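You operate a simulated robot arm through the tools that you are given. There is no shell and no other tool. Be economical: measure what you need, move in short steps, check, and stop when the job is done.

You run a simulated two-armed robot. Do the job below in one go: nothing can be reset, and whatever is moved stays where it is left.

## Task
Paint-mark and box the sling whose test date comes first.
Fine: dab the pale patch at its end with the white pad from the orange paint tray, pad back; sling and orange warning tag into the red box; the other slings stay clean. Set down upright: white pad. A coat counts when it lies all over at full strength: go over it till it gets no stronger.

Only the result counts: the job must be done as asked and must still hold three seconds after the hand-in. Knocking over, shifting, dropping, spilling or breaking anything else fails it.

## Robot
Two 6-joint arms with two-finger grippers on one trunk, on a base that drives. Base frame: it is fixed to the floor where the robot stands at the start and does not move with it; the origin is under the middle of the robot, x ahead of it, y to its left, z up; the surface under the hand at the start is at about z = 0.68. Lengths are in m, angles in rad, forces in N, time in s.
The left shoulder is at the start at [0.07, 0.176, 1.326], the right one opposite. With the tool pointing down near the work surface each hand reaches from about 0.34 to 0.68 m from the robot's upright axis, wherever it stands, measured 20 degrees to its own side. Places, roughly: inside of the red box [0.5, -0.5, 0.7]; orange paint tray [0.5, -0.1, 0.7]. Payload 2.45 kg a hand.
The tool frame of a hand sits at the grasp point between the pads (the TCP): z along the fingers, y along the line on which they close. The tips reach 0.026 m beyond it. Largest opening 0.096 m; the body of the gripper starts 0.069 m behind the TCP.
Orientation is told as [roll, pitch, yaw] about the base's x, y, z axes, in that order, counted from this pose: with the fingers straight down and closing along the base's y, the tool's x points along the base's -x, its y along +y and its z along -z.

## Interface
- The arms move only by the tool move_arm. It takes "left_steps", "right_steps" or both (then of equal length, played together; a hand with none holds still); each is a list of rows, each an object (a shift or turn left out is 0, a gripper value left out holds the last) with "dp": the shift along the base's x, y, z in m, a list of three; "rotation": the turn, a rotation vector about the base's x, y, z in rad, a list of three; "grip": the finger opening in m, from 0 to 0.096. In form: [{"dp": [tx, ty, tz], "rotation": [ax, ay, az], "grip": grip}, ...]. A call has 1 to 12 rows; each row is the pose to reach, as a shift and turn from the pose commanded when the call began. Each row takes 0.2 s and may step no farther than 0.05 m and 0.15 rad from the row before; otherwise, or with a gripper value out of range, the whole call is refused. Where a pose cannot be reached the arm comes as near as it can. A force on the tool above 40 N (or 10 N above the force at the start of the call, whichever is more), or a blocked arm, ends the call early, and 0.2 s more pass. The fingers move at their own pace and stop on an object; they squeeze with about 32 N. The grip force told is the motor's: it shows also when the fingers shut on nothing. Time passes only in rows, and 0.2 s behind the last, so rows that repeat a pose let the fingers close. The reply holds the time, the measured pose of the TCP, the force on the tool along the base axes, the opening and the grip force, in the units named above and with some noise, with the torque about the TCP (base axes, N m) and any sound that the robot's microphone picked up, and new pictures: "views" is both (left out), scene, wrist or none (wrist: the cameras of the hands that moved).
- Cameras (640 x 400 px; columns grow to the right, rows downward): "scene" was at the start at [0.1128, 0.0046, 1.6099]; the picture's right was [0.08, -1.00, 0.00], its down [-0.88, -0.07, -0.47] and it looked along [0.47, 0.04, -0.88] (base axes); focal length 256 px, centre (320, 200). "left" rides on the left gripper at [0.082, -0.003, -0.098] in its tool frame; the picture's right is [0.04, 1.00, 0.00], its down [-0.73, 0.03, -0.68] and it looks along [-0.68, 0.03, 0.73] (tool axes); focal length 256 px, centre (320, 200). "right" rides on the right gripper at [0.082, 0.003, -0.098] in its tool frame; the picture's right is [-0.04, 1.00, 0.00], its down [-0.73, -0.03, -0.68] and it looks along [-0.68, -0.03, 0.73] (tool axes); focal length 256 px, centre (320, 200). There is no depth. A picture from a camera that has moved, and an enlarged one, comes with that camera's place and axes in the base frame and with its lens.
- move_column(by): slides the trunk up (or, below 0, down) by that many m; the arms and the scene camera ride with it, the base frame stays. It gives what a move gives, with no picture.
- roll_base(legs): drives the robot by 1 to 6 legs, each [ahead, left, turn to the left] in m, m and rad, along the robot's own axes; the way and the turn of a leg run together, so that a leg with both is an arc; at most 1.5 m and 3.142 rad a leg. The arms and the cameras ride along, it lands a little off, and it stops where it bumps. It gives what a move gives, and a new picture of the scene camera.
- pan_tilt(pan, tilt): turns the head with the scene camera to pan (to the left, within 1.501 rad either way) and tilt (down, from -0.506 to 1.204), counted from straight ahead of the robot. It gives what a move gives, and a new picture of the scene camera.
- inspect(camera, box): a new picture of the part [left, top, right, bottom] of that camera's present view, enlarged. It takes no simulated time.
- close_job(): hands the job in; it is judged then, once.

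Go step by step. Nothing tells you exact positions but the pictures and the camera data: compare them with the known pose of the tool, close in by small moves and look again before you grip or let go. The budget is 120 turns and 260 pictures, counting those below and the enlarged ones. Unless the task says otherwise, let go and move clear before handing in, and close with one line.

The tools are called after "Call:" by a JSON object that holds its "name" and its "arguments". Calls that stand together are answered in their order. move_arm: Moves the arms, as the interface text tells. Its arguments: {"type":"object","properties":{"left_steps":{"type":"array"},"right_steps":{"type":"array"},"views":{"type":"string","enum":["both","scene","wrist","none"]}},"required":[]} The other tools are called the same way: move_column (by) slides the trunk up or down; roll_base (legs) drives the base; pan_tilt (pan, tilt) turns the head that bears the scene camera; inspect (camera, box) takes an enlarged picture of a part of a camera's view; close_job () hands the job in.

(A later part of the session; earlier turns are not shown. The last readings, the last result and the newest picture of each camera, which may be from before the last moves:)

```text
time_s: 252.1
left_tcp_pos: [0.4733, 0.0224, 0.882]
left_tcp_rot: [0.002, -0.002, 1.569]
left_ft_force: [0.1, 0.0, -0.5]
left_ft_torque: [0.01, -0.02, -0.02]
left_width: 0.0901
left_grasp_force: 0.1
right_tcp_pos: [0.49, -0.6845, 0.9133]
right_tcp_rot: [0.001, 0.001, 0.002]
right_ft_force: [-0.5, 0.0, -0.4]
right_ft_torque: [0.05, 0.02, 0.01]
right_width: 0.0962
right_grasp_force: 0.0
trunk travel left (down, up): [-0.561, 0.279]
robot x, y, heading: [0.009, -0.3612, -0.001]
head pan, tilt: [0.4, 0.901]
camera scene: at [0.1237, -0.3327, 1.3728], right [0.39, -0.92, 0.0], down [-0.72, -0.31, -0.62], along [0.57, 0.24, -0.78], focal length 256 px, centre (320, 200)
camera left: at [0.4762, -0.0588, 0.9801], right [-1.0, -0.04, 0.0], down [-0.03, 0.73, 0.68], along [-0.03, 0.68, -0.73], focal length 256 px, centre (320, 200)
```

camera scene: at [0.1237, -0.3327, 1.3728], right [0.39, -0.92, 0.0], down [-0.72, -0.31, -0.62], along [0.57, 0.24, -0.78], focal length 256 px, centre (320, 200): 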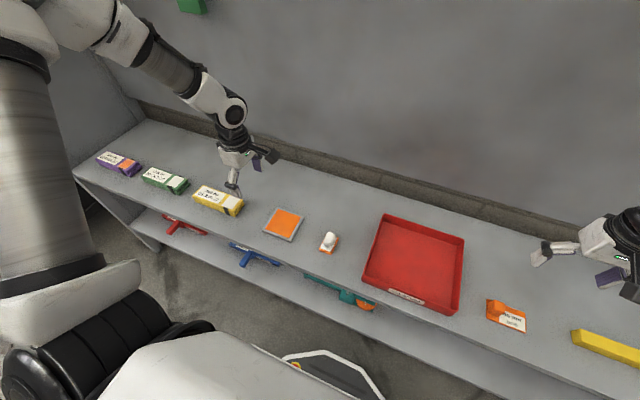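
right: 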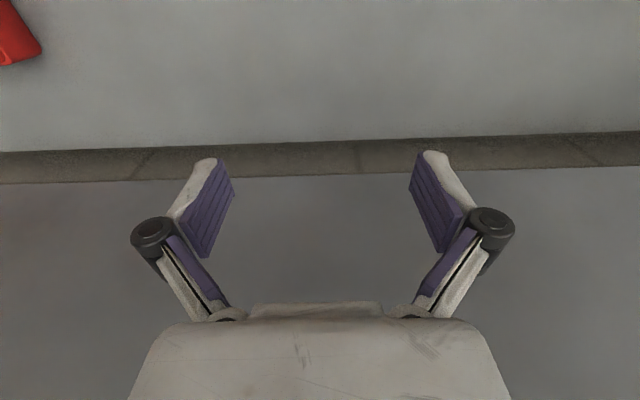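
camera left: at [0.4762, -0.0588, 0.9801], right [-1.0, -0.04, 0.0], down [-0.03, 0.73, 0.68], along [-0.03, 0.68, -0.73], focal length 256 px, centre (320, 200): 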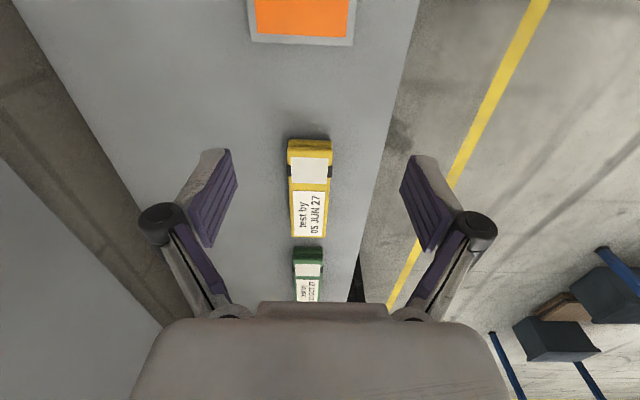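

The rotation worked. I'll drive back to the purple sling.

Call:
{"name": "roll_base", "arguments": {"legs": [[0, 0.57, 0]]}}

Call:
{"name": "inspect", "arguments": {"camera": "left", "box": [0, 0, 640, 400]}}

Call:
{"name": "inspect", "arguments": {"camera": "scene", "box": [190, 170, 310, 250]}}

```text
time_s: 255.4
left_tcp_pos: [0.4721, 0.5998, 0.8805]
left_tcp_rot: [0.002, -0.001, 1.564]
left_ft_force: [-0.6, 0.0, -0.7]
left_ft_torque: [-0.01, -0.02, -0.01]
left_width: 0.0904
left_grasp_force: 0.1
right_tcp_pos: [0.4879, -0.1076, 0.9146]
right_tcp_rot: [0.0, 0.0, -0.002]
right_ft_force: [0.1, 0.0, 0.2]
right_ft_torque: [0.0, 0.01, 0.0]
right_width: 0.0962
right_grasp_force: 0.1
trunk travel left (down, up): [-0.561, 0.279]
robot x, y, heading: [0.0035, 0.2187, 0.002]
head pan, tilt: [0.4, 0.901]
camera scene: at [0.1227, 0.246, 1.3728], right [0.39, -0.92, 0.0], down [-0.72, -0.31, -0.62], along [0.57, 0.24, -0.78], focal length 256 px, centre (320, 200)
```

scene: 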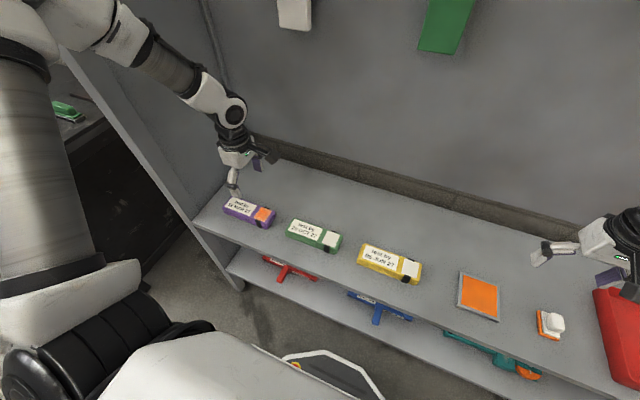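

```text
1.00 times, centred on (320, 200) of left (not enlarged: the box is as wide or as high as the picture)
camera zoom: at [0.4756, 0.5191, 0.9801], right [-1.0, -0.03, 0.0], down [-0.02, 0.73, 0.68], along [-0.02, 0.68, -0.73], focal length 256 px, centre (320, 200)
```

zoom: 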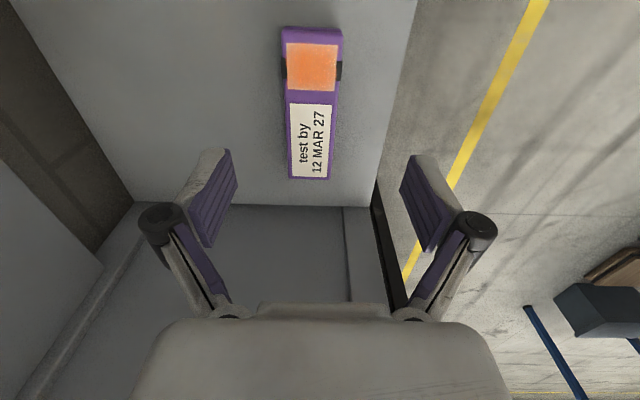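

```text
5.00 times, centred on (250, 210) of scene
camera zoom: at [0.1227, 0.246, 1.3728], right [0.39, -0.92, 0.0], down [-0.72, -0.31, -0.62], along [0.57, 0.24, -0.78], focal length 1282 px, centre (670, 150)
```

zoom: 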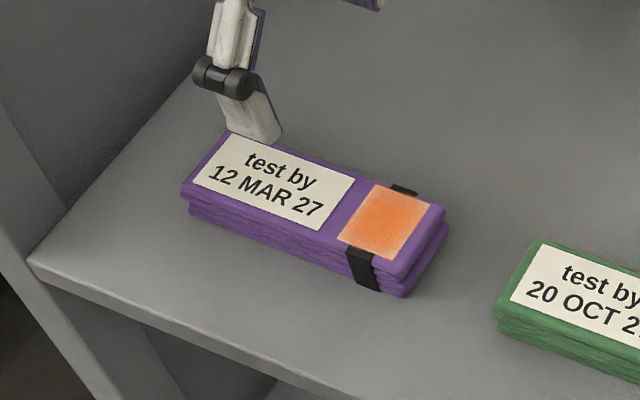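

The sling spans x 0.454–0.508 and y 0.569–0.729, with its centre at (0.481, 0.649). I'll move over it and partway down.

Call:
{"name": "move_arm", "arguments": {"left_steps": [{"dp": [0.005, 0.025, 0]}, {"dp": [0.009, 0.049, -0.02]}, {"dp": [0.009, 0.049, -0.06]}, {"dp": [0.009, 0.049, -0.1]}], "views": "both"}}

Call:
{"name": "inspect", "arguments": {"camera": "scene", "box": [190, 170, 310, 250]}}

```text
time_s: 256.4
left_tcp_pos: [0.4819, 0.6487, 0.7794]
left_tcp_rot: [0.005, -0.001, 1.563]
left_ft_force: [0.1, 0.2, -0.3]
left_ft_torque: [-0.02, 0.01, -0.03]
left_width: 0.09
left_grasp_force: 0.1
right_tcp_pos: [0.4883, -0.1065, 0.9141]
right_tcp_rot: [-0.001, 0.0, 0.0]
right_ft_force: [0.4, 0.3, 0.2]
right_ft_torque: [-0.06, -0.01, 0.03]
right_width: 0.0959
right_grasp_force: 0.1
trunk travel left (down, up): [-0.561, 0.279]
robot x, y, heading: [0.003, 0.2155, 0.004]
head pan, tilt: [0.4, 0.901]
camera scene: at [0.1238, 0.2468, 1.3727], right [0.39, -0.92, 0.0], down [-0.72, -0.31, -0.62], along [0.57, 0.24, -0.78], focal length 256 px, centre (320, 200)
camera left: at [0.4855, 0.5691, 0.8788], right [-1.0, -0.03, 0.0], down [-0.02, 0.73, 0.68], along [-0.03, 0.68, -0.73], focal length 256 px, centre (320, 200)
```

scene: 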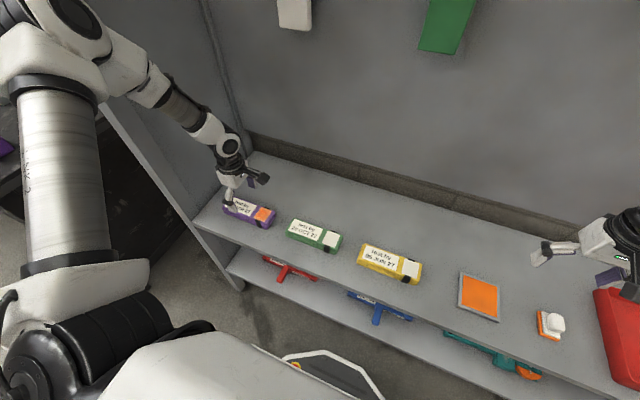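
left: 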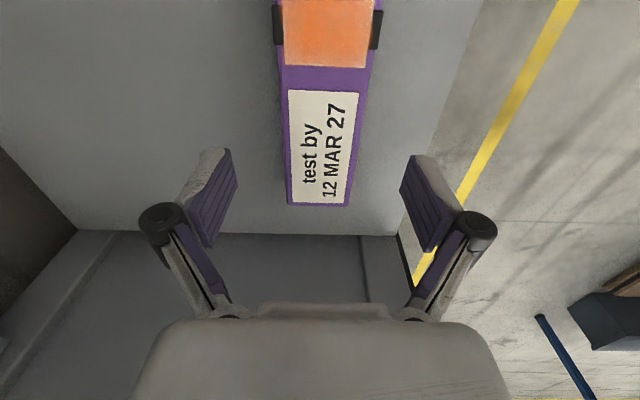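

```text
5.00 times, centred on (250, 210) of scene
camera zoom: at [0.1238, 0.2468, 1.3727], right [0.39, -0.92, 0.0], down [-0.72, -0.31, -0.62], along [0.57, 0.24, -0.78], focal length 1282 px, centre (670, 150)
```

zoom: 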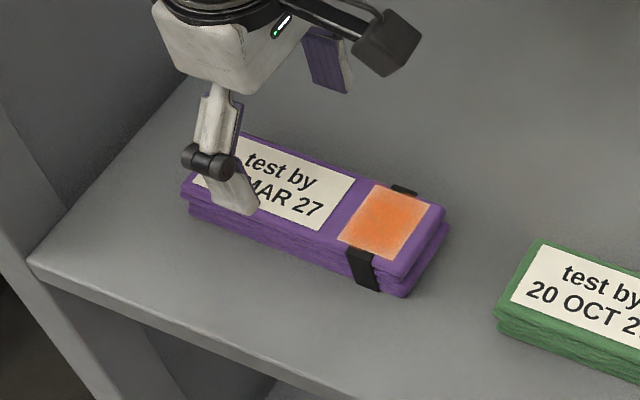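

Aligned. While the wrist camera is right over the patch, I'll inspect the coat closely before gripping.

Call:
{"name": "inspect", "arguments": {"camera": "left", "box": [268, 0, 396, 80]}}

```text
5.00 times, centred on (332, 40) of left
camera zoom: at [0.4855, 0.5691, 0.8788], right [-1.0, -0.03, 0.0], down [-0.02, 0.73, 0.68], along [-0.03, 0.68, -0.73], focal length 1280 px, centre (260, 1000)
```

zoom: 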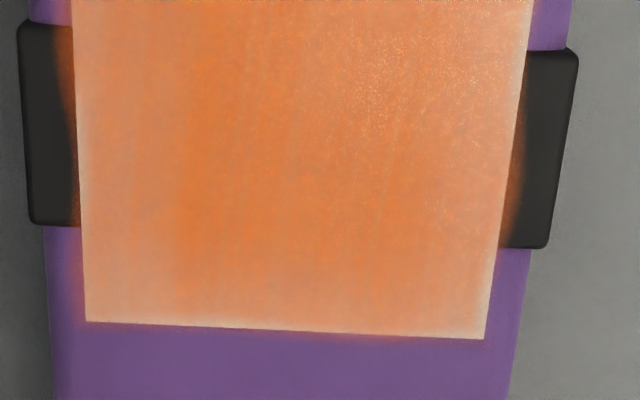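

The coat is good but still slightly uneven, and each fresh load with firm, wide loops did help. There's plenty of budget, so before boxing I'll do further loads. First I'll rotate the hand back and return to the pad.

Call:
{"name": "move_arm", "arguments": {"left_steps": [{"dp": [0, 0, 0.05]}, {"dp": [0, -0.02, 0.09], "rotation": [0, 0, -0.145]}, {"dp": [0, -0.04, 0.1], "rotation": [0, 0, -0.29]}, {"dp": [0, -0.06, 0.1], "rotation": [0, 0, -0.435]}, {"dp": [0, -0.08, 0.1], "rotation": [0, 0, -0.58]}, {"dp": [0, -0.08, 0.1], "rotation": [0, 0, -0.725]}, {"dp": [0, -0.08, 0.1], "rotation": [0, 0, -0.87]}, {"dp": [0, -0.08, 0.1], "rotation": [0, 0, -1.015]}, {"dp": [0, -0.08, 0.1], "rotation": [0, 0, -1.16]}, {"dp": [0, -0.08, 0.1], "rotation": [0, 0, -1.305]}, {"dp": [0, -0.08, 0.1], "rotation": [0, 0, -1.45]}, {"dp": [0, -0.08, 0.1], "rotation": [0, 0, -1.564]}], "views": "none"}}

Call:
{"name": "roll_base", "arguments": {"legs": [[0, -0.68, 0]]}}

Call:
{"name": "inspect", "arguments": {"camera": "left", "box": [0, 0, 640, 400]}}

```text
time_s: 259.0
left_tcp_pos: [0.4823, 0.5675, 0.881]
left_tcp_rot: [0.002, -0.002, -0.001]
left_ft_force: [-0.5, -0.4, -0.6]
left_ft_torque: [0.02, 0.01, 0.01]
left_width: 0.0903
left_grasp_force: 0.1
right_tcp_pos: [0.4884, -0.108, 0.9147]
right_tcp_rot: [0.0, 0.0, 0.001]
right_ft_force: [-0.3, 0.2, 0.3]
right_ft_torque: [0.02, 0.01, 0.03]
right_width: 0.0961
right_grasp_force: 0.0
trunk travel left (down, up): [-0.561, 0.279]
robot x, y, heading: [0.0062, 0.2175, -0.0]
head pan, tilt: [0.4, 0.901]
```

```text
time_s: 262.9
left_tcp_pos: [0.4827, -0.1282, 0.8805]
left_tcp_rot: [0.002, -0.004, 0.012]
left_ft_force: [0.0, 0.2, -0.8]
left_ft_torque: [0.05, 0.03, -0.01]
left_width: 0.0901
left_grasp_force: 0.1
right_tcp_pos: [0.4942, -0.8044, 0.9146]
right_tcp_rot: [0.0, -0.002, 0.008]
right_ft_force: [-0.4, -0.3, 0.4]
right_ft_torque: [0.0, 0.0, 0.0]
right_width: 0.0963
right_grasp_force: 0.1
trunk travel left (down, up): [-0.561, 0.279]
robot x, y, heading: [0.0095, -0.4856, 0.005]
head pan, tilt: [0.4, 0.901]
camera scene: at [0.1263, -0.4543, 1.3728], right [0.4, -0.92, 0.0], down [-0.72, -0.31, -0.62], along [0.57, 0.25, -0.78], focal length 256 px, centre (320, 200)
```

scene: 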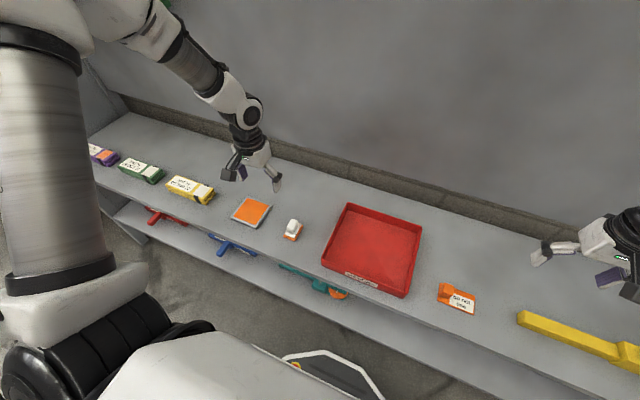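

```text
1.00 times, centred on (320, 200) of left (not enlarged: the box is as wide or as high as the picture)
camera zoom: at [0.4007, -0.1312, 0.9798], right [-0.05, 1.0, 0.0], down [0.73, 0.04, 0.68], along [0.68, 0.04, -0.73], focal length 256 px, centre (320, 200)
```

zoom: 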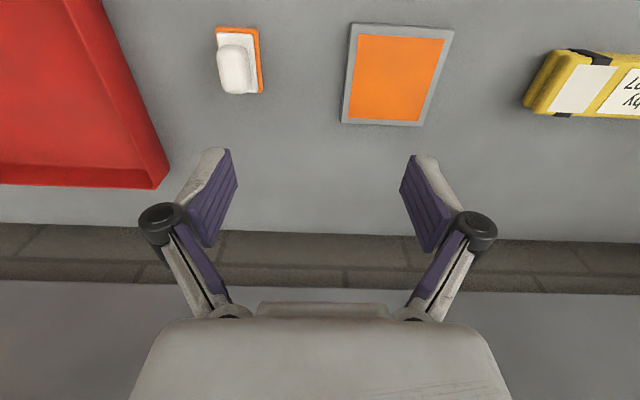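

I'll move over the pad, descend, and grip at z ≈ 0.732.

Call:
{"name": "move_arm", "arguments": {"left_steps": [{"dp": [-0.004, -0.04, -0.02], "rotation": [0, 0, -0.01]}, {"dp": [-0.008, -0.0825, -0.04], "rotation": [0, 0, -0.02]}, {"dp": [-0.008, -0.0825, -0.085], "rotation": [0, 0, -0.02]}, {"dp": [-0.008, -0.0825, -0.125], "rotation": [0, 0, -0.02]}, {"dp": [-0.008, -0.0825, -0.147], "rotation": [0, 0, -0.02]}], "views": "wrist"}}

```text
time_s: 264.1
left_tcp_pos: [0.4739, -0.2101, 0.7342]
left_tcp_rot: [0.002, -0.003, -0.012]
left_ft_force: [0.5, 0.0, 1.0]
left_ft_torque: [-0.01, -0.01, 0.01]
left_width: 0.0899
left_grasp_force: 0.1
right_tcp_pos: [0.4941, -0.8038, 0.9146]
right_tcp_rot: [0.0, -0.001, 0.009]
right_ft_force: [-0.1, 0.1, -0.5]
right_ft_torque: [-0.03, -0.01, 0.0]
right_width: 0.096
right_grasp_force: 0.1
trunk travel left (down, up): [-0.561, 0.279]
robot x, y, heading: [0.0089, -0.4819, 0.01]
head pan, tilt: [0.4, 0.901]
camera left: at [0.393, -0.2117, 0.8328], right [-0.03, 1.0, 0.0], down [0.73, 0.02, 0.68], along [0.68, 0.02, -0.73], focal length 256 px, centre (320, 200)
```

left: 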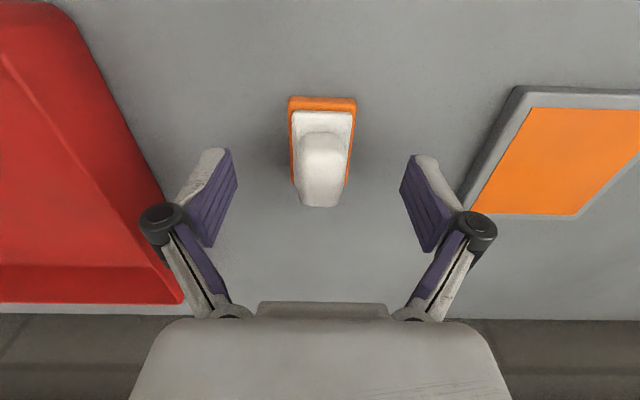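

Gripping, then going over the tray and pressing.

Call:
{"name": "move_arm", "arguments": {"left_steps": [{"dp": [0.0, 0, -0.004]}, {"dp": [0.0, 0, -0.004], "grip": 0.05}, {"dp": [0.0, 0, -0.004], "grip": 0.015}, {"dp": [0.0, 0, -0.004], "grip": 0.015}, {"dp": [0.0, 0, -0.004], "grip": 0.015}, {"dp": [0.0, 0.0, 0.03], "grip": 0.015}, {"dp": [0.004, 0.03, 0.06], "grip": 0.015}, {"dp": [0.008, 0.075, 0.06], "grip": 0.015}, {"dp": [0.008, 0.12, 0.06], "grip": 0.015}, {"dp": [0.008, 0.159, 0.05], "grip": 0.015}, {"dp": [0.008, 0.159, 0.03], "grip": 0.015}, {"dp": [0.008, 0.159, 0.013], "grip": 0.015}], "views": "wrist"}}

Call:
{"name": "move_arm", "arguments": {"left_steps": [{"dp": [0, 0, -0.003]}, {"dp": [0, 0, -0.005]}, {"dp": [0, 0, -0.006]}, {"dp": [0, 0, -0.006]}], "views": "none"}}

```text
time_s: 266.6
left_tcp_pos: [0.4809, -0.0502, 0.7461]
left_tcp_rot: [0.001, 0.0, -0.01]
left_ft_force: [-0.3, -0.1, -1.3]
left_ft_torque: [0.01, -0.02, 0.02]
left_width: 0.0254
left_grasp_force: 32.0
right_tcp_pos: [0.4954, -0.8038, 0.9139]
right_tcp_rot: [-0.002, 0.0, 0.009]
right_ft_force: [-0.3, 0.9, 0.1]
right_ft_torque: [-0.02, -0.01, 0.0]
right_width: 0.0964
right_grasp_force: 0.1
trunk travel left (down, up): [-0.561, 0.279]
robot x, y, heading: [0.0072, -0.4842, 0.009]
head pan, tilt: [0.4, 0.901]
camera left: at [0.4004, -0.0525, 0.8442], right [-0.03, 1.0, 0.0], down [0.73, 0.02, 0.68], along [0.68, 0.02, -0.73], focal length 256 px, centre (320, 200)
```

left: 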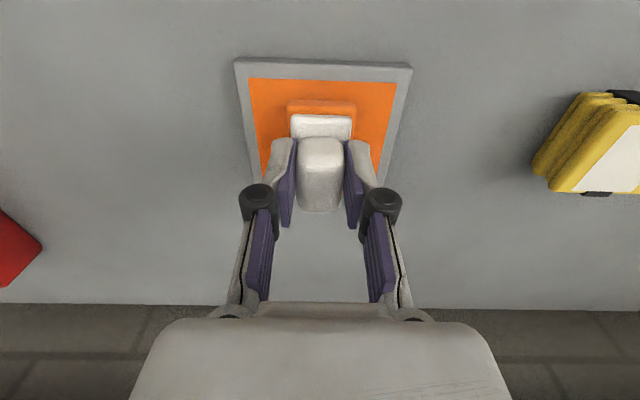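

```text
time_s: 267.6
left_tcp_pos: [0.4827, -0.0516, 0.7417]
left_tcp_rot: [0.003, -0.006, -0.012]
left_ft_force: [3.9, 4.4, 17.8]
left_ft_torque: [0.1, 0.2, -0.07]
left_width: 0.0251
left_grasp_force: 31.7
right_tcp_pos: [0.4945, -0.8045, 0.9149]
right_tcp_rot: [0.0, 0.0, 0.009]
right_ft_force: [-0.3, -0.2, 0.2]
right_ft_torque: [0.0, 0.02, 0.02]
right_width: 0.096
right_grasp_force: 0.0
trunk travel left (down, up): [-0.561, 0.279]
robot x, y, heading: [0.0087, -0.4822, 0.01]
head pan, tilt: [0.4, 0.901]
```

Contact in the tray. I'll hold, lift, and drive to the sling.

Call:
{"name": "move_arm", "arguments": {"left_steps": [{"dp": [0, 0, 0]}, {"dp": [0, 0, 0]}, {"dp": [0, 0, 0]}, {"dp": [0, 0, 0]}, {"dp": [0, 0, 0]}, {"dp": [0, 0, 0]}, {"dp": [0, 0, 0.02]}, {"dp": [0, 0.03, 0.05]}, {"dp": [0, 0.06, 0.085]}, {"dp": [0, 0.08, 0.12]}], "views": "none"}}

Call:
{"name": "roll_base", "arguments": {"legs": [[0, 0.67, -0.01]]}}

Call:
{"name": "inspect", "arguments": {"camera": "left", "box": [270, 0, 590, 200]}}

```text
time_s: 269.9
left_tcp_pos: [0.4802, 0.0287, 0.8612]
left_tcp_rot: [0.001, -0.001, -0.011]
left_ft_force: [0.6, -0.2, -1.3]
left_ft_torque: [0.0, -0.01, -0.02]
left_width: 0.0254
left_grasp_force: 32.0
right_tcp_pos: [0.4942, -0.8032, 0.9142]
right_tcp_rot: [0.0, -0.001, 0.008]
right_ft_force: [0.4, -0.2, 0.5]
right_ft_torque: [0.0, 0.0, 0.0]
right_width: 0.096
right_grasp_force: 0.1
trunk travel left (down, up): [-0.561, 0.279]
robot x, y, heading: [0.0109, -0.4856, 0.008]
head pan, tilt: [0.4, 0.901]
```

```text
time_s: 273.6
left_tcp_pos: [0.4879, 0.6913, 0.8602]
left_tcp_rot: [0.002, -0.002, -0.025]
left_ft_force: [-0.1, -0.1, -0.7]
left_ft_torque: [-0.01, 0.02, 0.04]
left_width: 0.0253
left_grasp_force: 32.0
right_tcp_pos: [0.4878, -0.1419, 0.9145]
right_tcp_rot: [-0.001, 0.0, -0.005]
right_ft_force: [-0.9, -0.3, -1.2]
right_ft_torque: [0.0, 0.03, -0.01]
right_width: 0.0961
right_grasp_force: 0.1
trunk travel left (down, up): [-0.561, 0.279]
robot x, y, heading: [0.0078, 0.1833, -0.0]
head pan, tilt: [0.4, 0.901]
camera scene: at [0.1247, 0.2139, 1.3727], right [0.39, -0.92, 0.0], down [-0.72, -0.3, -0.62], along [0.57, 0.24, -0.78], focal length 256 px, centre (320, 200)
```

scene: 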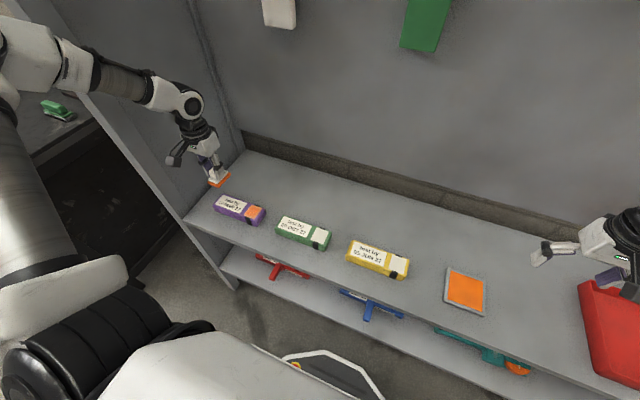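

```text
2.00 times, centred on (430, 100) of left
camera zoom: at [0.4061, 0.6912, 0.9589], right [-0.02, 1.0, 0.0], down [0.73, 0.01, 0.68], along [0.68, 0.01, -0.73], focal length 512 px, centre (100, 400)
```

zoom: 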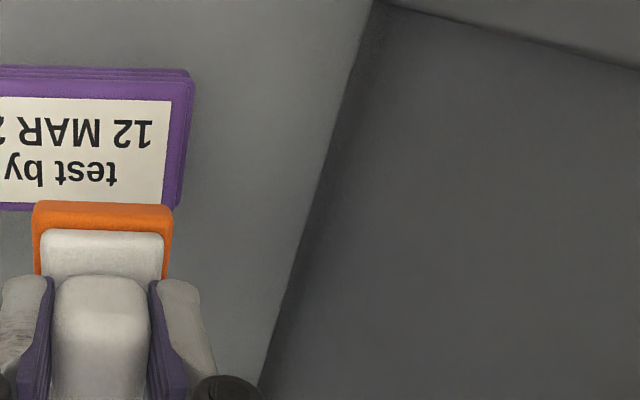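

The hand is over the label end. I'll move it to the patch centre (TCP ≈ 0.476, 0.593), level and square, then press.

Call:
{"name": "move_arm", "arguments": {"left_steps": [{"dp": [-0.006, -0.04, 0], "rotation": [0, 0, 0.01]}, {"dp": [-0.012, -0.08, -0.02], "rotation": [0, 0, 0.02]}, {"dp": [-0.012, -0.098, -0.055], "rotation": [0, 0, 0.02]}, {"dp": [-0.012, -0.098, -0.088], "rotation": [0, 0, 0.02]}, {"dp": [-0.012, -0.098, -0.096], "rotation": [0, 0, 0.02]}, {"dp": [-0.012, -0.098, -0.0975], "rotation": [0, 0, 0.02]}], "views": "wrist"}}

```text
time_s: 274.9
left_tcp_pos: [0.4758, 0.5917, 0.7659]
left_tcp_rot: [0.004, -0.007, -0.006]
left_ft_force: [4.2, 8.5, 29.5]
left_ft_torque: [0.25, 0.1, 0.0]
left_width: 0.0255
left_grasp_force: 32.2
right_tcp_pos: [0.4866, -0.143, 0.9154]
right_tcp_rot: [0.002, -0.001, -0.005]
right_ft_force: [-0.4, -0.1, -0.2]
right_ft_torque: [0.02, -0.02, -0.02]
right_width: 0.096
right_grasp_force: 0.1
trunk travel left (down, up): [-0.561, 0.279]
robot x, y, heading: [0.0055, 0.184, -0.007]
head pan, tilt: [0.4, 0.901]
camera left: at [0.3946, 0.5905, 0.8641], right [-0.04, 1.0, 0.0], down [0.73, 0.02, 0.68], along [0.68, 0.03, -0.73], focal length 256 px, centre (320, 200)
```

left: 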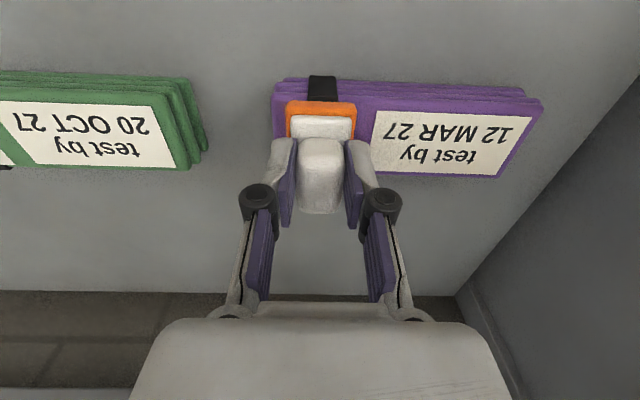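

Firm contact, well centred. I'll ease by 1 mm and run the wide slow loops.

Call:
{"name": "move_arm", "arguments": {"left_steps": [{"dp": [0.008, 0.006, 0.001]}, {"dp": [0.016, 0.012, 0.001]}, {"dp": [0.02, 0.016, 0.001]}, {"dp": [0.012, 0.016, 0.001]}, {"dp": [0.004, 0.016, 0.001]}, {"dp": [-0.004, 0.016, 0.001]}, {"dp": [-0.012, 0.016, 0.001]}, {"dp": [-0.02, 0.016, 0.001]}, {"dp": [-0.02, 0.008, 0.001]}, {"dp": [-0.02, 0, 0.001]}, {"dp": [-0.02, -0.008, 0.001]}, {"dp": [-0.02, -0.016, 0.001]}], "views": "none"}}

Call:
{"name": "move_arm", "arguments": {"left_steps": [{"dp": [0.008, 0, 0.0]}, {"dp": [0.016, 0, 0.0]}, {"dp": [0.024, 0, 0.0]}, {"dp": [0.032, 0, 0.0]}, {"dp": [0.04, 0, 0.0]}, {"dp": [0.04, 0.008, 0.0]}, {"dp": [0.04, 0.016, 0.0]}, {"dp": [0.04, 0.024, 0.0]}, {"dp": [0.04, 0.032, 0.0]}, {"dp": [0.032, 0.032, 0.0]}, {"dp": [0.024, 0.032, 0.0]}, {"dp": [0.016, 0.032, 0.0]}], "views": "none"}}

Call:
{"name": "move_arm", "arguments": {"left_steps": [{"dp": [-0.008, 0, 0]}, {"dp": [-0.016, 0, 0]}, {"dp": [-0.016, -0.008, 0]}, {"dp": [-0.016, -0.016, 0]}, {"dp": [-0.016, -0.024, 0]}, {"dp": [-0.016, -0.032, 0]}, {"dp": [-0.008, -0.032, 0]}, {"dp": [0, -0.032, 0]}, {"dp": [0.008, -0.032, 0]}, {"dp": [0.016, -0.032, 0]}, {"dp": [0.024, -0.032, 0]}, {"dp": [0.024, -0.024, 0]}], "views": "none"}}

Call:
{"name": "move_arm", "arguments": {"left_steps": [{"dp": [0, 0, 0.03]}, {"dp": [0.01, -0.035, 0.045]}, {"dp": [0.02, -0.06, 0.055]}, {"dp": [0.027, -0.085, 0.056]}], "views": "none"}}

Call:
{"name": "inspect", "arguments": {"camera": "left", "box": [380, 0, 508, 80]}}

```text
time_s: 277.6
left_tcp_pos: [0.4552, 0.577, 0.7646]
left_tcp_rot: [0.003, -0.004, -0.002]
left_ft_force: [-2.2, 10.1, 25.8]
left_ft_torque: [0.36, -0.02, 0.07]
left_width: 0.0251
left_grasp_force: 32.2
right_tcp_pos: [0.4859, -0.1425, 0.9162]
right_tcp_rot: [0.0, -0.004, -0.006]
right_ft_force: [0.3, 0.1, 0.2]
right_ft_torque: [0.01, 0.01, 0.03]
right_width: 0.0959
right_grasp_force: 0.0
trunk travel left (down, up): [-0.561, 0.279]
robot x, y, heading: [0.0113, 0.1871, -0.003]
head pan, tilt: [0.4, 0.901]
```

```text
time_s: 280.1
left_tcp_pos: [0.4715, 0.6083, 0.7658]
left_tcp_rot: [0.004, -0.004, -0.005]
left_ft_force: [7.4, 1.1, 17.5]
left_ft_torque: [0.05, -0.25, 0.01]
left_width: 0.0252
left_grasp_force: 32.2
right_tcp_pos: [0.4859, -0.1426, 0.9136]
right_tcp_rot: [0.002, -0.003, -0.005]
right_ft_force: [-0.7, 1.3, 0.2]
right_ft_torque: [-0.02, -0.05, 0.0]
right_width: 0.0959
right_grasp_force: 0.0
trunk travel left (down, up): [-0.561, 0.279]
robot x, y, heading: [0.0068, 0.1822, -0.007]
head pan, tilt: [0.4, 0.901]
```

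```text
time_s: 282.8
left_tcp_pos: [0.496, 0.5839, 0.7645]
left_tcp_rot: [0.004, -0.002, -0.006]
left_ft_force: [2.1, -5.0, 9.4]
left_ft_torque: [-0.22, 0.16, 0.09]
left_width: 0.0252
left_grasp_force: 32.1
right_tcp_pos: [0.4868, -0.1436, 0.9142]
right_tcp_rot: [0.001, -0.001, -0.005]
right_ft_force: [0.4, -0.3, -0.8]
right_ft_torque: [-0.01, 0.02, 0.03]
right_width: 0.096
right_grasp_force: 0.1
trunk travel left (down, up): [-0.561, 0.279]
robot x, y, heading: [0.0077, 0.1837, -0.007]
head pan, tilt: [0.4, 0.901]
```

```text
time_s: 283.8
left_tcp_pos: [0.5223, 0.4975, 0.8192]
left_tcp_rot: [0.004, 0.0, -0.004]
left_ft_force: [-1.1, 0.2, -1.0]
left_ft_torque: [0.04, 0.03, -0.01]
left_width: 0.0251
left_grasp_force: 31.8
right_tcp_pos: [0.4874, -0.142, 0.914]
right_tcp_rot: [0.003, 0.001, -0.007]
right_ft_force: [-0.7, 0.0, 0.1]
right_ft_torque: [0.0, 0.01, 0.0]
right_width: 0.0961
right_grasp_force: 0.0
trunk travel left (down, up): [-0.561, 0.279]
robot x, y, heading: [0.0048, 0.1868, -0.002]
head pan, tilt: [0.4, 0.901]
```

```text
5.00 times, centred on (444, 40) of left
camera zoom: at [0.4402, 0.4962, 0.9179], right [-0.04, 1.0, 0.0], down [0.73, 0.02, 0.68], along [0.68, 0.03, -0.73], focal length 1280 px, centre (-300, 1000)
```

zoom: 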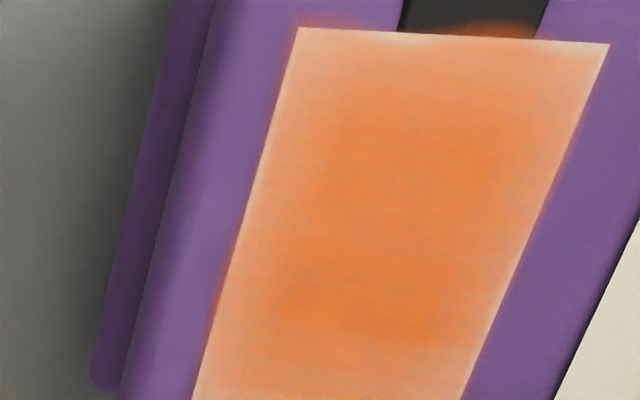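

Call:
{"name": "inspect", "arguments": {"camera": "left", "box": [422, 30, 454, 50]}}

Call:
{"name": "inspect", "arguments": {"camera": "left", "box": [440, 0, 472, 20]}}

```text
16.00 times, centred on (438, 40) of left
camera zoom: at [0.4402, 0.4962, 0.9179], right [-0.04, 1.0, 0.0], down [0.73, 0.02, 0.68], along [0.68, 0.03, -0.73], focal length 4096 px, centre (-1568, 2760)
```

zoom: 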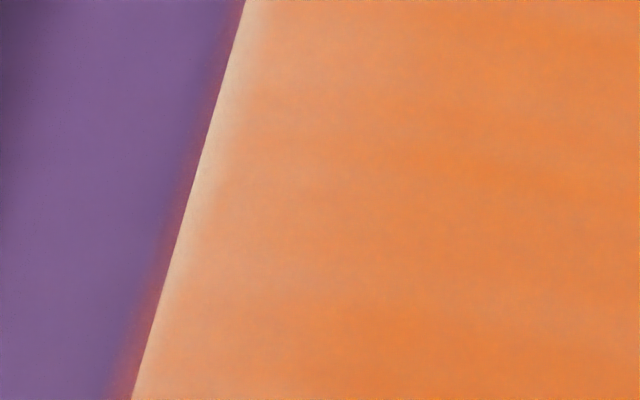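

```text
16.00 times, centred on (456, 10) of left
camera zoom: at [0.4402, 0.4962, 0.9179], right [-0.04, 1.0, 0.0], down [0.73, 0.02, 0.68], along [0.68, 0.03, -0.73], focal length 4096 px, centre (-1856, 3240)
```

zoom: 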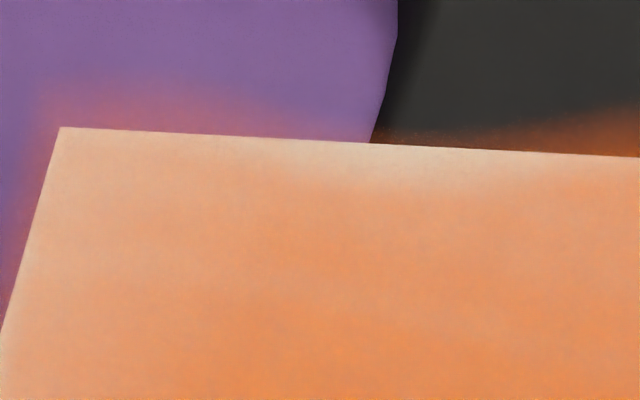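

Only a marginal gain, and the rim shape is identical, so it's near saturation. I'll do one more full pass with this load to be safe.

Call:
{"name": "move_arm", "arguments": {"left_steps": [{"dp": [-0.015, 0.035, 0.0]}, {"dp": [-0.03, 0.07, -0.02]}, {"dp": [-0.046, 0.095, -0.045]}, {"dp": [-0.046, 0.095, -0.0545]}, {"dp": [-0.046, 0.095, -0.0562]}], "views": "none"}}

Call:
{"name": "move_arm", "arguments": {"left_steps": [{"dp": [0.008, 0.006, 0]}, {"dp": [0.016, 0.012, 0]}, {"dp": [0.02, 0.016, 0]}, {"dp": [0.012, 0.016, 0]}, {"dp": [0.004, 0.016, 0]}, {"dp": [-0.004, 0.016, 0]}, {"dp": [-0.012, 0.016, 0]}, {"dp": [-0.02, 0.016, 0]}, {"dp": [-0.02, 0.008, 0]}, {"dp": [-0.02, 0, 0]}, {"dp": [-0.02, -0.008, 0]}, {"dp": [-0.02, -0.016, 0]}], "views": "none"}}

Call:
{"name": "move_arm", "arguments": {"left_steps": [{"dp": [0.008, 0, 0.0]}, {"dp": [0.016, 0, 0.0]}, {"dp": [0.024, 0, 0.0]}, {"dp": [0.032, 0, 0.0]}, {"dp": [0.04, 0, 0.0]}, {"dp": [0.04, 0.008, 0.0]}, {"dp": [0.04, 0.016, 0.0]}, {"dp": [0.04, 0.024, 0.0]}, {"dp": [0.04, 0.032, 0.0]}, {"dp": [0.032, 0.032, 0.0]}, {"dp": [0.024, 0.032, 0.0]}, {"dp": [0.016, 0.032, 0.0]}], "views": "none"}}

Call:
{"name": "move_arm", "arguments": {"left_steps": [{"dp": [-0.008, 0, 0]}, {"dp": [-0.016, 0, 0]}, {"dp": [-0.016, -0.008, 0]}, {"dp": [-0.016, -0.016, 0]}, {"dp": [-0.016, -0.024, 0]}, {"dp": [-0.016, -0.032, 0]}, {"dp": [-0.008, -0.032, 0]}, {"dp": [0, -0.032, 0]}, {"dp": [0.008, -0.032, 0]}, {"dp": [0.016, -0.032, 0]}, {"dp": [0.024, -0.032, 0]}, {"dp": [0.024, -0.024, 0]}], "views": "none"}}

Call:
{"name": "move_arm", "arguments": {"left_steps": [{"dp": [-0.008, 0.008, 0]}, {"dp": [-0.016, 0.016, 0]}, {"dp": [-0.024, 0.016, 0]}, {"dp": [-0.032, 0.016, 0]}, {"dp": [-0.032, 0.008, 0]}, {"dp": [-0.024, 0.0, 0]}, {"dp": [-0.016, 0, 0]}, {"dp": [-0.008, 0, 0]}, {"dp": [-0.008, 0.008, 0]}, {"dp": [-0.016, 0.01, 0]}, {"dp": [-0.024, 0.01, 0]}, {"dp": [-0.02, 0.008, 0]}], "views": "none"}}

Call:
{"name": "move_arm", "arguments": {"left_steps": [{"dp": [0, 0, 0.03]}, {"dp": [0.015, -0.035, 0.045]}, {"dp": [0.03, -0.065, 0.055]}, {"dp": [0.047, -0.093, 0.056]}], "views": "none"}}

Call:
{"name": "inspect", "arguments": {"camera": "left", "box": [380, 0, 508, 80]}}

```text
time_s: 284.9
left_tcp_pos: [0.4764, 0.5949, 0.7642]
left_tcp_rot: [0.003, -0.005, -0.004]
left_ft_force: [1.6, -1.2, 8.1]
left_ft_torque: [-0.02, 0.07, 0.02]
left_width: 0.0252
left_grasp_force: 31.9
right_tcp_pos: [0.4875, -0.1428, 0.9151]
right_tcp_rot: [0.001, -0.003, -0.005]
right_ft_force: [0.6, -0.3, 0.1]
right_ft_torque: [0.03, 0.0, -0.02]
right_width: 0.0963
right_grasp_force: 0.0
trunk travel left (down, up): [-0.561, 0.279]
robot x, y, heading: [0.0076, 0.188, -0.001]
head pan, tilt: [0.4, 0.901]
```

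```text
time_s: 287.6
left_tcp_pos: [0.4548, 0.578, 0.7641]
left_tcp_rot: [0.004, -0.001, -0.004]
left_ft_force: [0.5, 8.3, 20.8]
left_ft_torque: [0.29, -0.2, 0.13]
left_width: 0.0255
left_grasp_force: 32.1
right_tcp_pos: [0.4872, -0.1424, 0.9163]
right_tcp_rot: [0.003, -0.001, -0.005]
right_ft_force: [-0.2, 0.2, 0.4]
right_ft_torque: [-0.03, 0.02, -0.01]
right_width: 0.096
right_grasp_force: 0.1
trunk travel left (down, up): [-0.561, 0.279]
robot x, y, heading: [0.0078, 0.1846, -0.002]
head pan, tilt: [0.4, 0.901]
```

```text
time_s: 290.1
left_tcp_pos: [0.4729, 0.6115, 0.764]
left_tcp_rot: [0.003, -0.001, -0.002]
left_ft_force: [2.1, 0.5, 5.5]
left_ft_torque: [0.09, -0.23, 0.02]
left_width: 0.0253
left_grasp_force: 32.4
right_tcp_pos: [0.4873, -0.1428, 0.9142]
right_tcp_rot: [-0.001, -0.001, -0.006]
right_ft_force: [-0.5, 0.4, -0.2]
right_ft_torque: [-0.02, 0.0, -0.02]
right_width: 0.0961
right_grasp_force: 0.1
trunk travel left (down, up): [-0.561, 0.279]
robot x, y, heading: [0.007, 0.1846, 0.002]
head pan, tilt: [0.4, 0.901]
```

```text
time_s: 292.8
left_tcp_pos: [0.4977, 0.5862, 0.7643]
left_tcp_rot: [0.003, -0.004, -0.005]
left_ft_force: [0.7, -3.8, 7.7]
left_ft_torque: [-0.21, 0.08, 0.04]
left_width: 0.0254
left_grasp_force: 31.9
right_tcp_pos: [0.4862, -0.143, 0.9146]
right_tcp_rot: [0.001, -0.002, -0.005]
right_ft_force: [-0.1, -0.1, 0.0]
right_ft_torque: [0.03, -0.03, 0.0]
right_width: 0.0959
right_grasp_force: 0.0
trunk travel left (down, up): [-0.561, 0.279]
robot x, y, heading: [0.0047, 0.1889, -0.004]
head pan, tilt: [0.4, 0.901]
```

```text
time_s: 295.4
left_tcp_pos: [0.4745, 0.5978, 0.7631]
left_tcp_rot: [0.003, 0.001, -0.003]
left_ft_force: [-5.0, 4.9, 13.4]
left_ft_torque: [0.18, 0.03, 0.04]
left_width: 0.0256
left_grasp_force: 32.4
right_tcp_pos: [0.487, -0.142, 0.9147]
right_tcp_rot: [-0.001, -0.001, -0.003]
right_ft_force: [-0.6, 0.7, -0.4]
right_ft_torque: [-0.02, 0.01, 0.02]
right_width: 0.0961
right_grasp_force: 0.0
trunk travel left (down, up): [-0.561, 0.279]
robot x, y, heading: [0.0043, 0.1892, -0.002]
head pan, tilt: [0.4, 0.901]
```

```text
time_s: 296.4
left_tcp_pos: [0.5256, 0.5039, 0.8176]
left_tcp_rot: [0.003, -0.001, -0.005]
left_ft_force: [0.4, 1.0, -1.2]
left_ft_torque: [0.03, 0.02, 0.03]
left_width: 0.0251
left_grasp_force: 32.1
right_tcp_pos: [0.4875, -0.1433, 0.9141]
right_tcp_rot: [-0.001, -0.001, -0.007]
right_ft_force: [0.0, -0.3, 0.3]
right_ft_torque: [0.02, 0.01, 0.0]
right_width: 0.0958
right_grasp_force: 0.1
trunk travel left (down, up): [-0.561, 0.279]
robot x, y, heading: [0.0049, 0.1841, -0.003]
head pan, tilt: [0.4, 0.901]
```

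```text
5.00 times, centred on (444, 40) of left
camera zoom: at [0.4444, 0.5009, 0.9172], right [-0.04, 1.0, 0.0], down [0.73, 0.02, 0.68], along [0.68, 0.03, -0.73], focal length 1280 px, centre (-300, 1000)
```

zoom: 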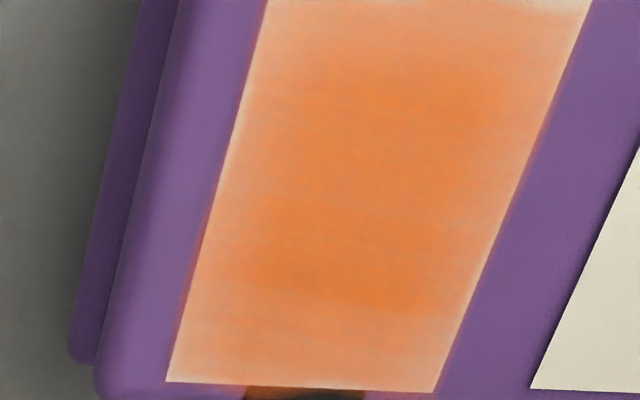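

No further change: the coat has stopped getting stronger. I'll return the pad.

Call:
{"name": "move_arm", "arguments": {"left_steps": [{"dp": [-0.02, 0.0, 0.03]}, {"dp": [-0.046, 0.01, 0.045]}], "views": "none"}}

Call:
{"name": "roll_base", "arguments": {"legs": [[0, -0.64, 0.003]]}}

Call:
{"name": "inspect", "arguments": {"camera": "left", "box": [0, 0, 640, 400]}}

```text
time_s: 296.9
left_tcp_pos: [0.4781, 0.5129, 0.865]
left_tcp_rot: [0.001, -0.002, -0.003]
left_ft_force: [0.3, 0.6, -1.4]
left_ft_torque: [-0.07, 0.0, 0.0]
left_width: 0.0254
left_grasp_force: 32.5
right_tcp_pos: [0.4875, -0.1413, 0.9154]
right_tcp_rot: [0.0, -0.002, -0.004]
right_ft_force: [-0.4, 0.3, 0.5]
right_ft_torque: [-0.05, -0.02, 0.03]
right_width: 0.0957
right_grasp_force: 0.1
trunk travel left (down, up): [-0.561, 0.279]
robot x, y, heading: [0.0087, 0.1861, -0.007]
head pan, tilt: [0.4, 0.901]
```

```text
time_s: 300.5
left_tcp_pos: [0.4757, -0.1219, 0.8633]
left_tcp_rot: [0.002, -0.001, -0.017]
left_ft_force: [-0.3, 0.2, -0.9]
left_ft_torque: [0.0, 0.02, -0.01]
left_width: 0.0255
left_grasp_force: 32.0
right_tcp_pos: [0.4766, -0.7756, 0.9146]
right_tcp_rot: [-0.001, 0.0, -0.02]
right_ft_force: [0.0, 1.0, 0.5]
right_ft_torque: [-0.04, -0.03, 0.04]
right_width: 0.0961
right_grasp_force: 0.0
trunk travel left (down, up): [-0.561, 0.279]
robot x, y, heading: [-0.0001, -0.4449, -0.017]
head pan, tilt: [0.4, 0.901]
camera scene: at [0.1184, -0.4157, 1.3728], right [0.37, -0.93, 0.0], down [-0.73, -0.29, -0.62], along [0.58, 0.23, -0.78], focal length 256 px, centre (320, 200)
```

scene: 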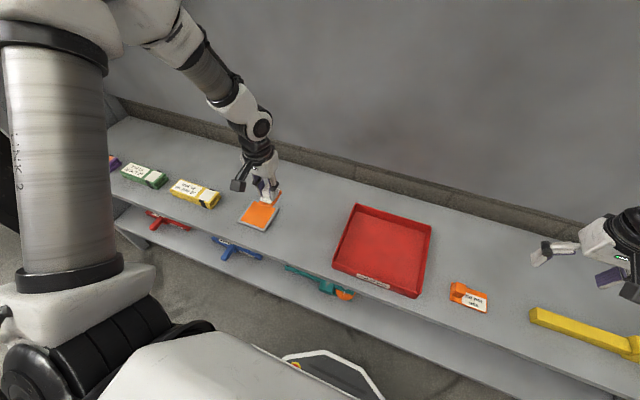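

```text
1.00 times, centred on (320, 200) of left (not enlarged: the box is as wide or as high as the picture)
camera zoom: at [0.3946, -0.1226, 0.9633], right [-0.02, 1.0, 0.0], down [0.73, 0.02, 0.68], along [0.68, 0.02, -0.73], focal length 256 px, centre (320, 200)
```

zoom: 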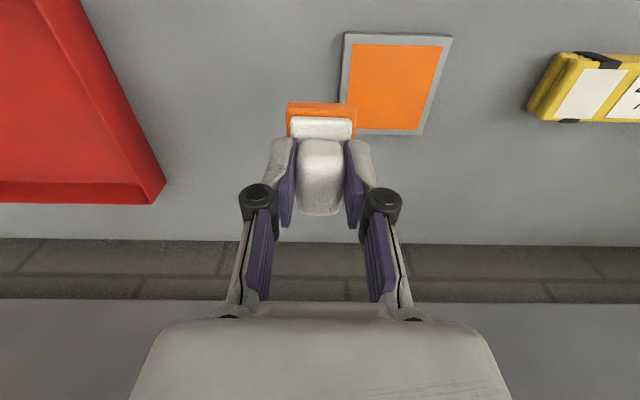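

Call:
{"name": "move_arm", "arguments": {"left_steps": [{"dp": [-0.0, -0.045, -0.01], "rotation": [0, 0, 0.005]}, {"dp": [-0.001, -0.0885, -0.03], "rotation": [0, 0, 0.008]}, {"dp": [-0.001, -0.0885, -0.075], "rotation": [0, 0, 0.008]}, {"dp": [-0.001, -0.0885, -0.115], "rotation": [0, 0, 0.008]}, {"dp": [-0.001, -0.0885, -0.13], "rotation": [0, 0, 0.008]}], "views": "none"}}

Call:
{"name": "move_arm", "arguments": {"left_steps": [{"dp": [0, 0, -0.002]}, {"dp": [0, 0, -0.004]}, {"dp": [0, 0, -0.0055]}], "views": "wrist"}}

```text
time_s: 301.7
left_tcp_pos: [0.4749, -0.2097, 0.7342]
left_tcp_rot: [0.002, -0.002, -0.01]
left_ft_force: [-0.3, -0.5, -1.7]
left_ft_torque: [-0.02, 0.01, 0.02]
left_width: 0.0252
left_grasp_force: 31.8
right_tcp_pos: [0.4758, -0.7763, 0.914]
right_tcp_rot: [0.002, -0.001, -0.019]
right_ft_force: [-0.2, 0.0, 0.4]
right_ft_torque: [-0.04, -0.01, 0.02]
right_width: 0.0961
right_grasp_force: 0.0
trunk travel left (down, up): [-0.561, 0.279]
robot x, y, heading: [0.0038, -0.4399, -0.016]
head pan, tilt: [0.4, 0.901]
```

```text
time_s: 302.5
left_tcp_pos: [0.4745, -0.2108, 0.7289]
left_tcp_rot: [0.0, -0.001, -0.008]
left_ft_force: [0.4, 0.2, -1.0]
left_ft_torque: [-0.03, -0.06, 0.0]
left_width: 0.0253
left_grasp_force: 32.3
right_tcp_pos: [0.4775, -0.7741, 0.9151]
right_tcp_rot: [0.0, 0.001, -0.017]
right_ft_force: [-0.3, 0.1, -0.1]
right_ft_torque: [0.01, -0.02, -0.01]
right_width: 0.0957
right_grasp_force: 0.2
trunk travel left (down, up): [-0.561, 0.279]
robot x, y, heading: [-0.0008, -0.4434, -0.019]
head pan, tilt: [0.4, 0.901]
camera left: at [0.3932, -0.2116, 0.8273], right [-0.03, 1.0, 0.0], down [0.73, 0.02, 0.68], along [0.68, 0.02, -0.73], focal length 256 px, centre (320, 200)
```

left: 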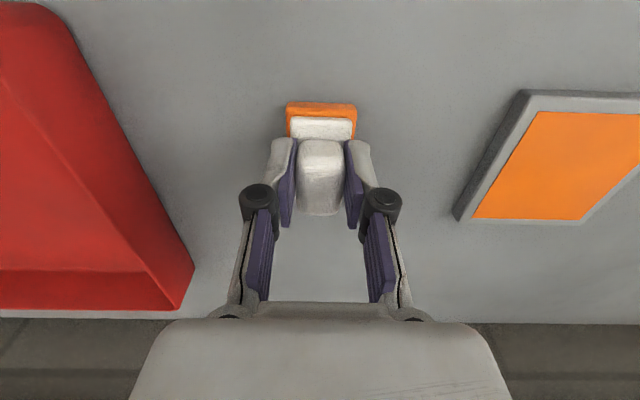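

Not touching yet; I'll lower gently further.

Call:
{"name": "move_arm", "arguments": {"left_steps": [{"dp": [0, 0, -0.001]}, {"dp": [0, 0, -0.002]}, {"dp": [0, 0, -0.003]}], "views": "none"}}

```text
time_s: 303.3
left_tcp_pos: [0.4746, -0.2098, 0.7279]
left_tcp_rot: [0.002, -0.006, -0.009]
left_ft_force: [2.0, 7.9, 29.6]
left_ft_torque: [0.26, 0.25, -0.04]
left_width: 0.0251
left_grasp_force: 31.9
right_tcp_pos: [0.4756, -0.7758, 0.9148]
right_tcp_rot: [0.0, -0.004, -0.017]
right_ft_force: [-0.3, -1.0, 0.5]
right_ft_torque: [-0.03, -0.01, -0.01]
right_width: 0.0961
right_grasp_force: 0.0
trunk travel left (down, up): [-0.561, 0.279]
robot x, y, heading: [0.0003, -0.4409, -0.019]
head pan, tilt: [0.4, 0.901]
```

It's firmly on the surface. I'll ease up 1.5 mm, release, then rise while moving left to avoid the elbow block.

Call:
{"name": "move_arm", "arguments": {"left_steps": [{"dp": [0, 0, 0.002]}, {"dp": [0, 0, 0.002], "grip": 0.05}, {"dp": [0, 0, 0.002], "grip": 0.09}, {"dp": [0, 0, 0.002], "grip": 0.09}, {"dp": [0, 0, 0.03], "grip": 0.09}, {"dp": [0, 0.0, 0.055], "grip": 0.09}, {"dp": [0, 0.03, 0.075], "grip": 0.09}, {"dp": [0, 0.07, 0.09], "grip": 0.09}, {"dp": [0, 0.11, 0.1], "grip": 0.09}, {"dp": [0, 0.15, 0.12], "grip": 0.09}], "views": "both"}}

```text
time_s: 305.5
left_tcp_pos: [0.4741, -0.0591, 0.8476]
left_tcp_rot: [0.002, -0.002, -0.009]
left_ft_force: [-0.1, -0.6, -0.4]
left_ft_torque: [-0.04, 0.0, -0.02]
left_width: 0.09
left_grasp_force: 0.0
right_tcp_pos: [0.4748, -0.7746, 0.9161]
right_tcp_rot: [-0.002, -0.001, -0.018]
right_ft_force: [-1.0, 0.1, 0.9]
right_ft_torque: [-0.05, -0.03, -0.04]
right_width: 0.0959
right_grasp_force: 0.1
trunk travel left (down, up): [-0.561, 0.279]
robot x, y, heading: [-0.001, -0.4442, -0.02]
head pan, tilt: [0.4, 0.901]
camera scene: at [0.1165, -0.4133, 1.3729], right [0.37, -0.93, 0.0], down [-0.73, -0.29, -0.62], along [0.58, 0.23, -0.78], focal length 256 px, centre (320, 200)
camera left: at [0.3912, -0.0602, 0.9467], right [-0.03, 1.0, 0.0], down [0.73, 0.02, 0.68], along [0.68, 0.02, -0.73], focal length 256 px, centre (320, 200)
```

scene: 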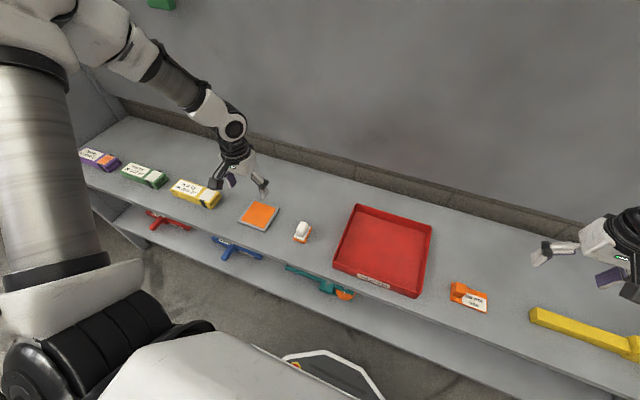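
left: 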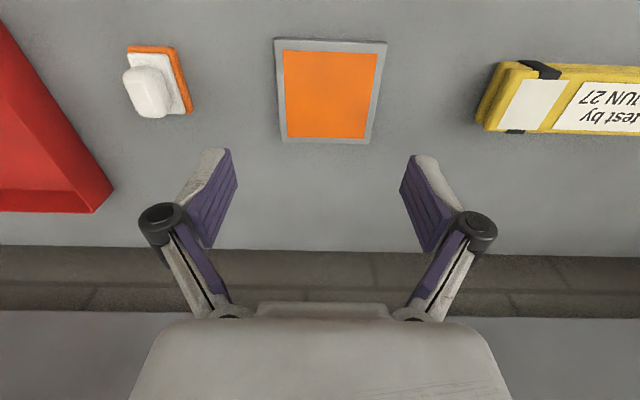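

The pad is upright in place. The tag is next: the right hand goes over its knob, around (0.465, -0.667).

Call:
{"name": "move_arm", "arguments": {"right_steps": [{"dp": [-0.003, 0.04, 0], "rotation": [0, 0, 0.01]}, {"dp": [-0.006, 0.08, -0.02], "rotation": [0, 0, 0.018]}, {"dp": [-0.01, 0.108, -0.05], "rotation": [0, 0, 0.018]}, {"dp": [-0.01, 0.108, -0.09], "rotation": [0, 0, 0.018]}], "views": "both"}}

Call:
{"name": "inspect", "arguments": {"camera": "right", "box": [220, 20, 420, 145]}}

```text
time_s: 306.5
left_tcp_pos: [0.4746, -0.06, 0.8481]
left_tcp_rot: [0.002, -0.001, -0.007]
left_ft_force: [0.8, 0.2, -0.1]
left_ft_torque: [-0.01, 0.01, -0.02]
left_width: 0.09
left_grasp_force: 0.0
right_tcp_pos: [0.4689, -0.6654, 0.826]
right_tcp_rot: [0.002, 0.0, 0.0]
right_ft_force: [-0.2, -0.9, 0.1]
right_ft_torque: [0.03, 0.02, -0.01]
right_width: 0.0958
right_grasp_force: 0.0
trunk travel left (down, up): [-0.561, 0.279]
robot x, y, heading: [0.0044, -0.443, -0.019]
head pan, tilt: [0.4, 0.901]
camera scene: at [0.12, -0.4166, 1.3727], right [0.37, -0.93, 0.0], down [-0.73, -0.29, -0.62], along [0.58, 0.23, -0.78], focal length 256 px, centre (320, 200)
camera right: at [0.3878, -0.6629, 0.9238], right [0.04, 1.0, 0.0], down [0.73, -0.03, 0.68], along [0.68, -0.03, -0.73], focal length 256 px, centre (320, 200)
```

scene: 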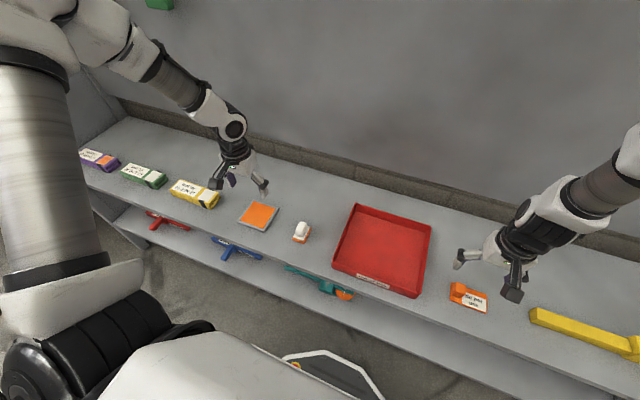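
right: 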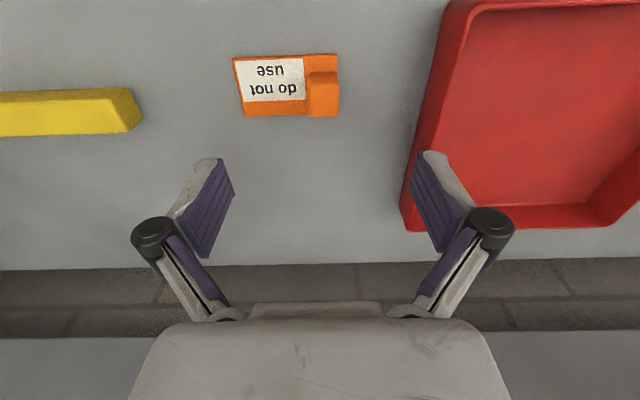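

```text
3.20 times, centred on (320, 82) of right
camera zoom: at [0.3878, -0.6629, 0.9238], right [0.04, 1.0, 0.0], down [0.73, -0.03, 0.68], along [0.68, -0.03, -0.73], focal length 819 px, centre (320, 576)
```

zoom: 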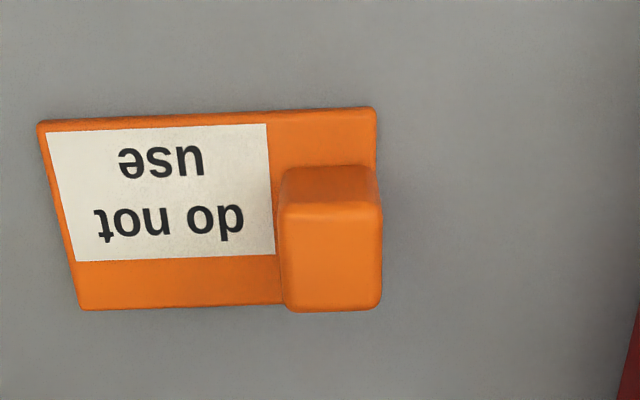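

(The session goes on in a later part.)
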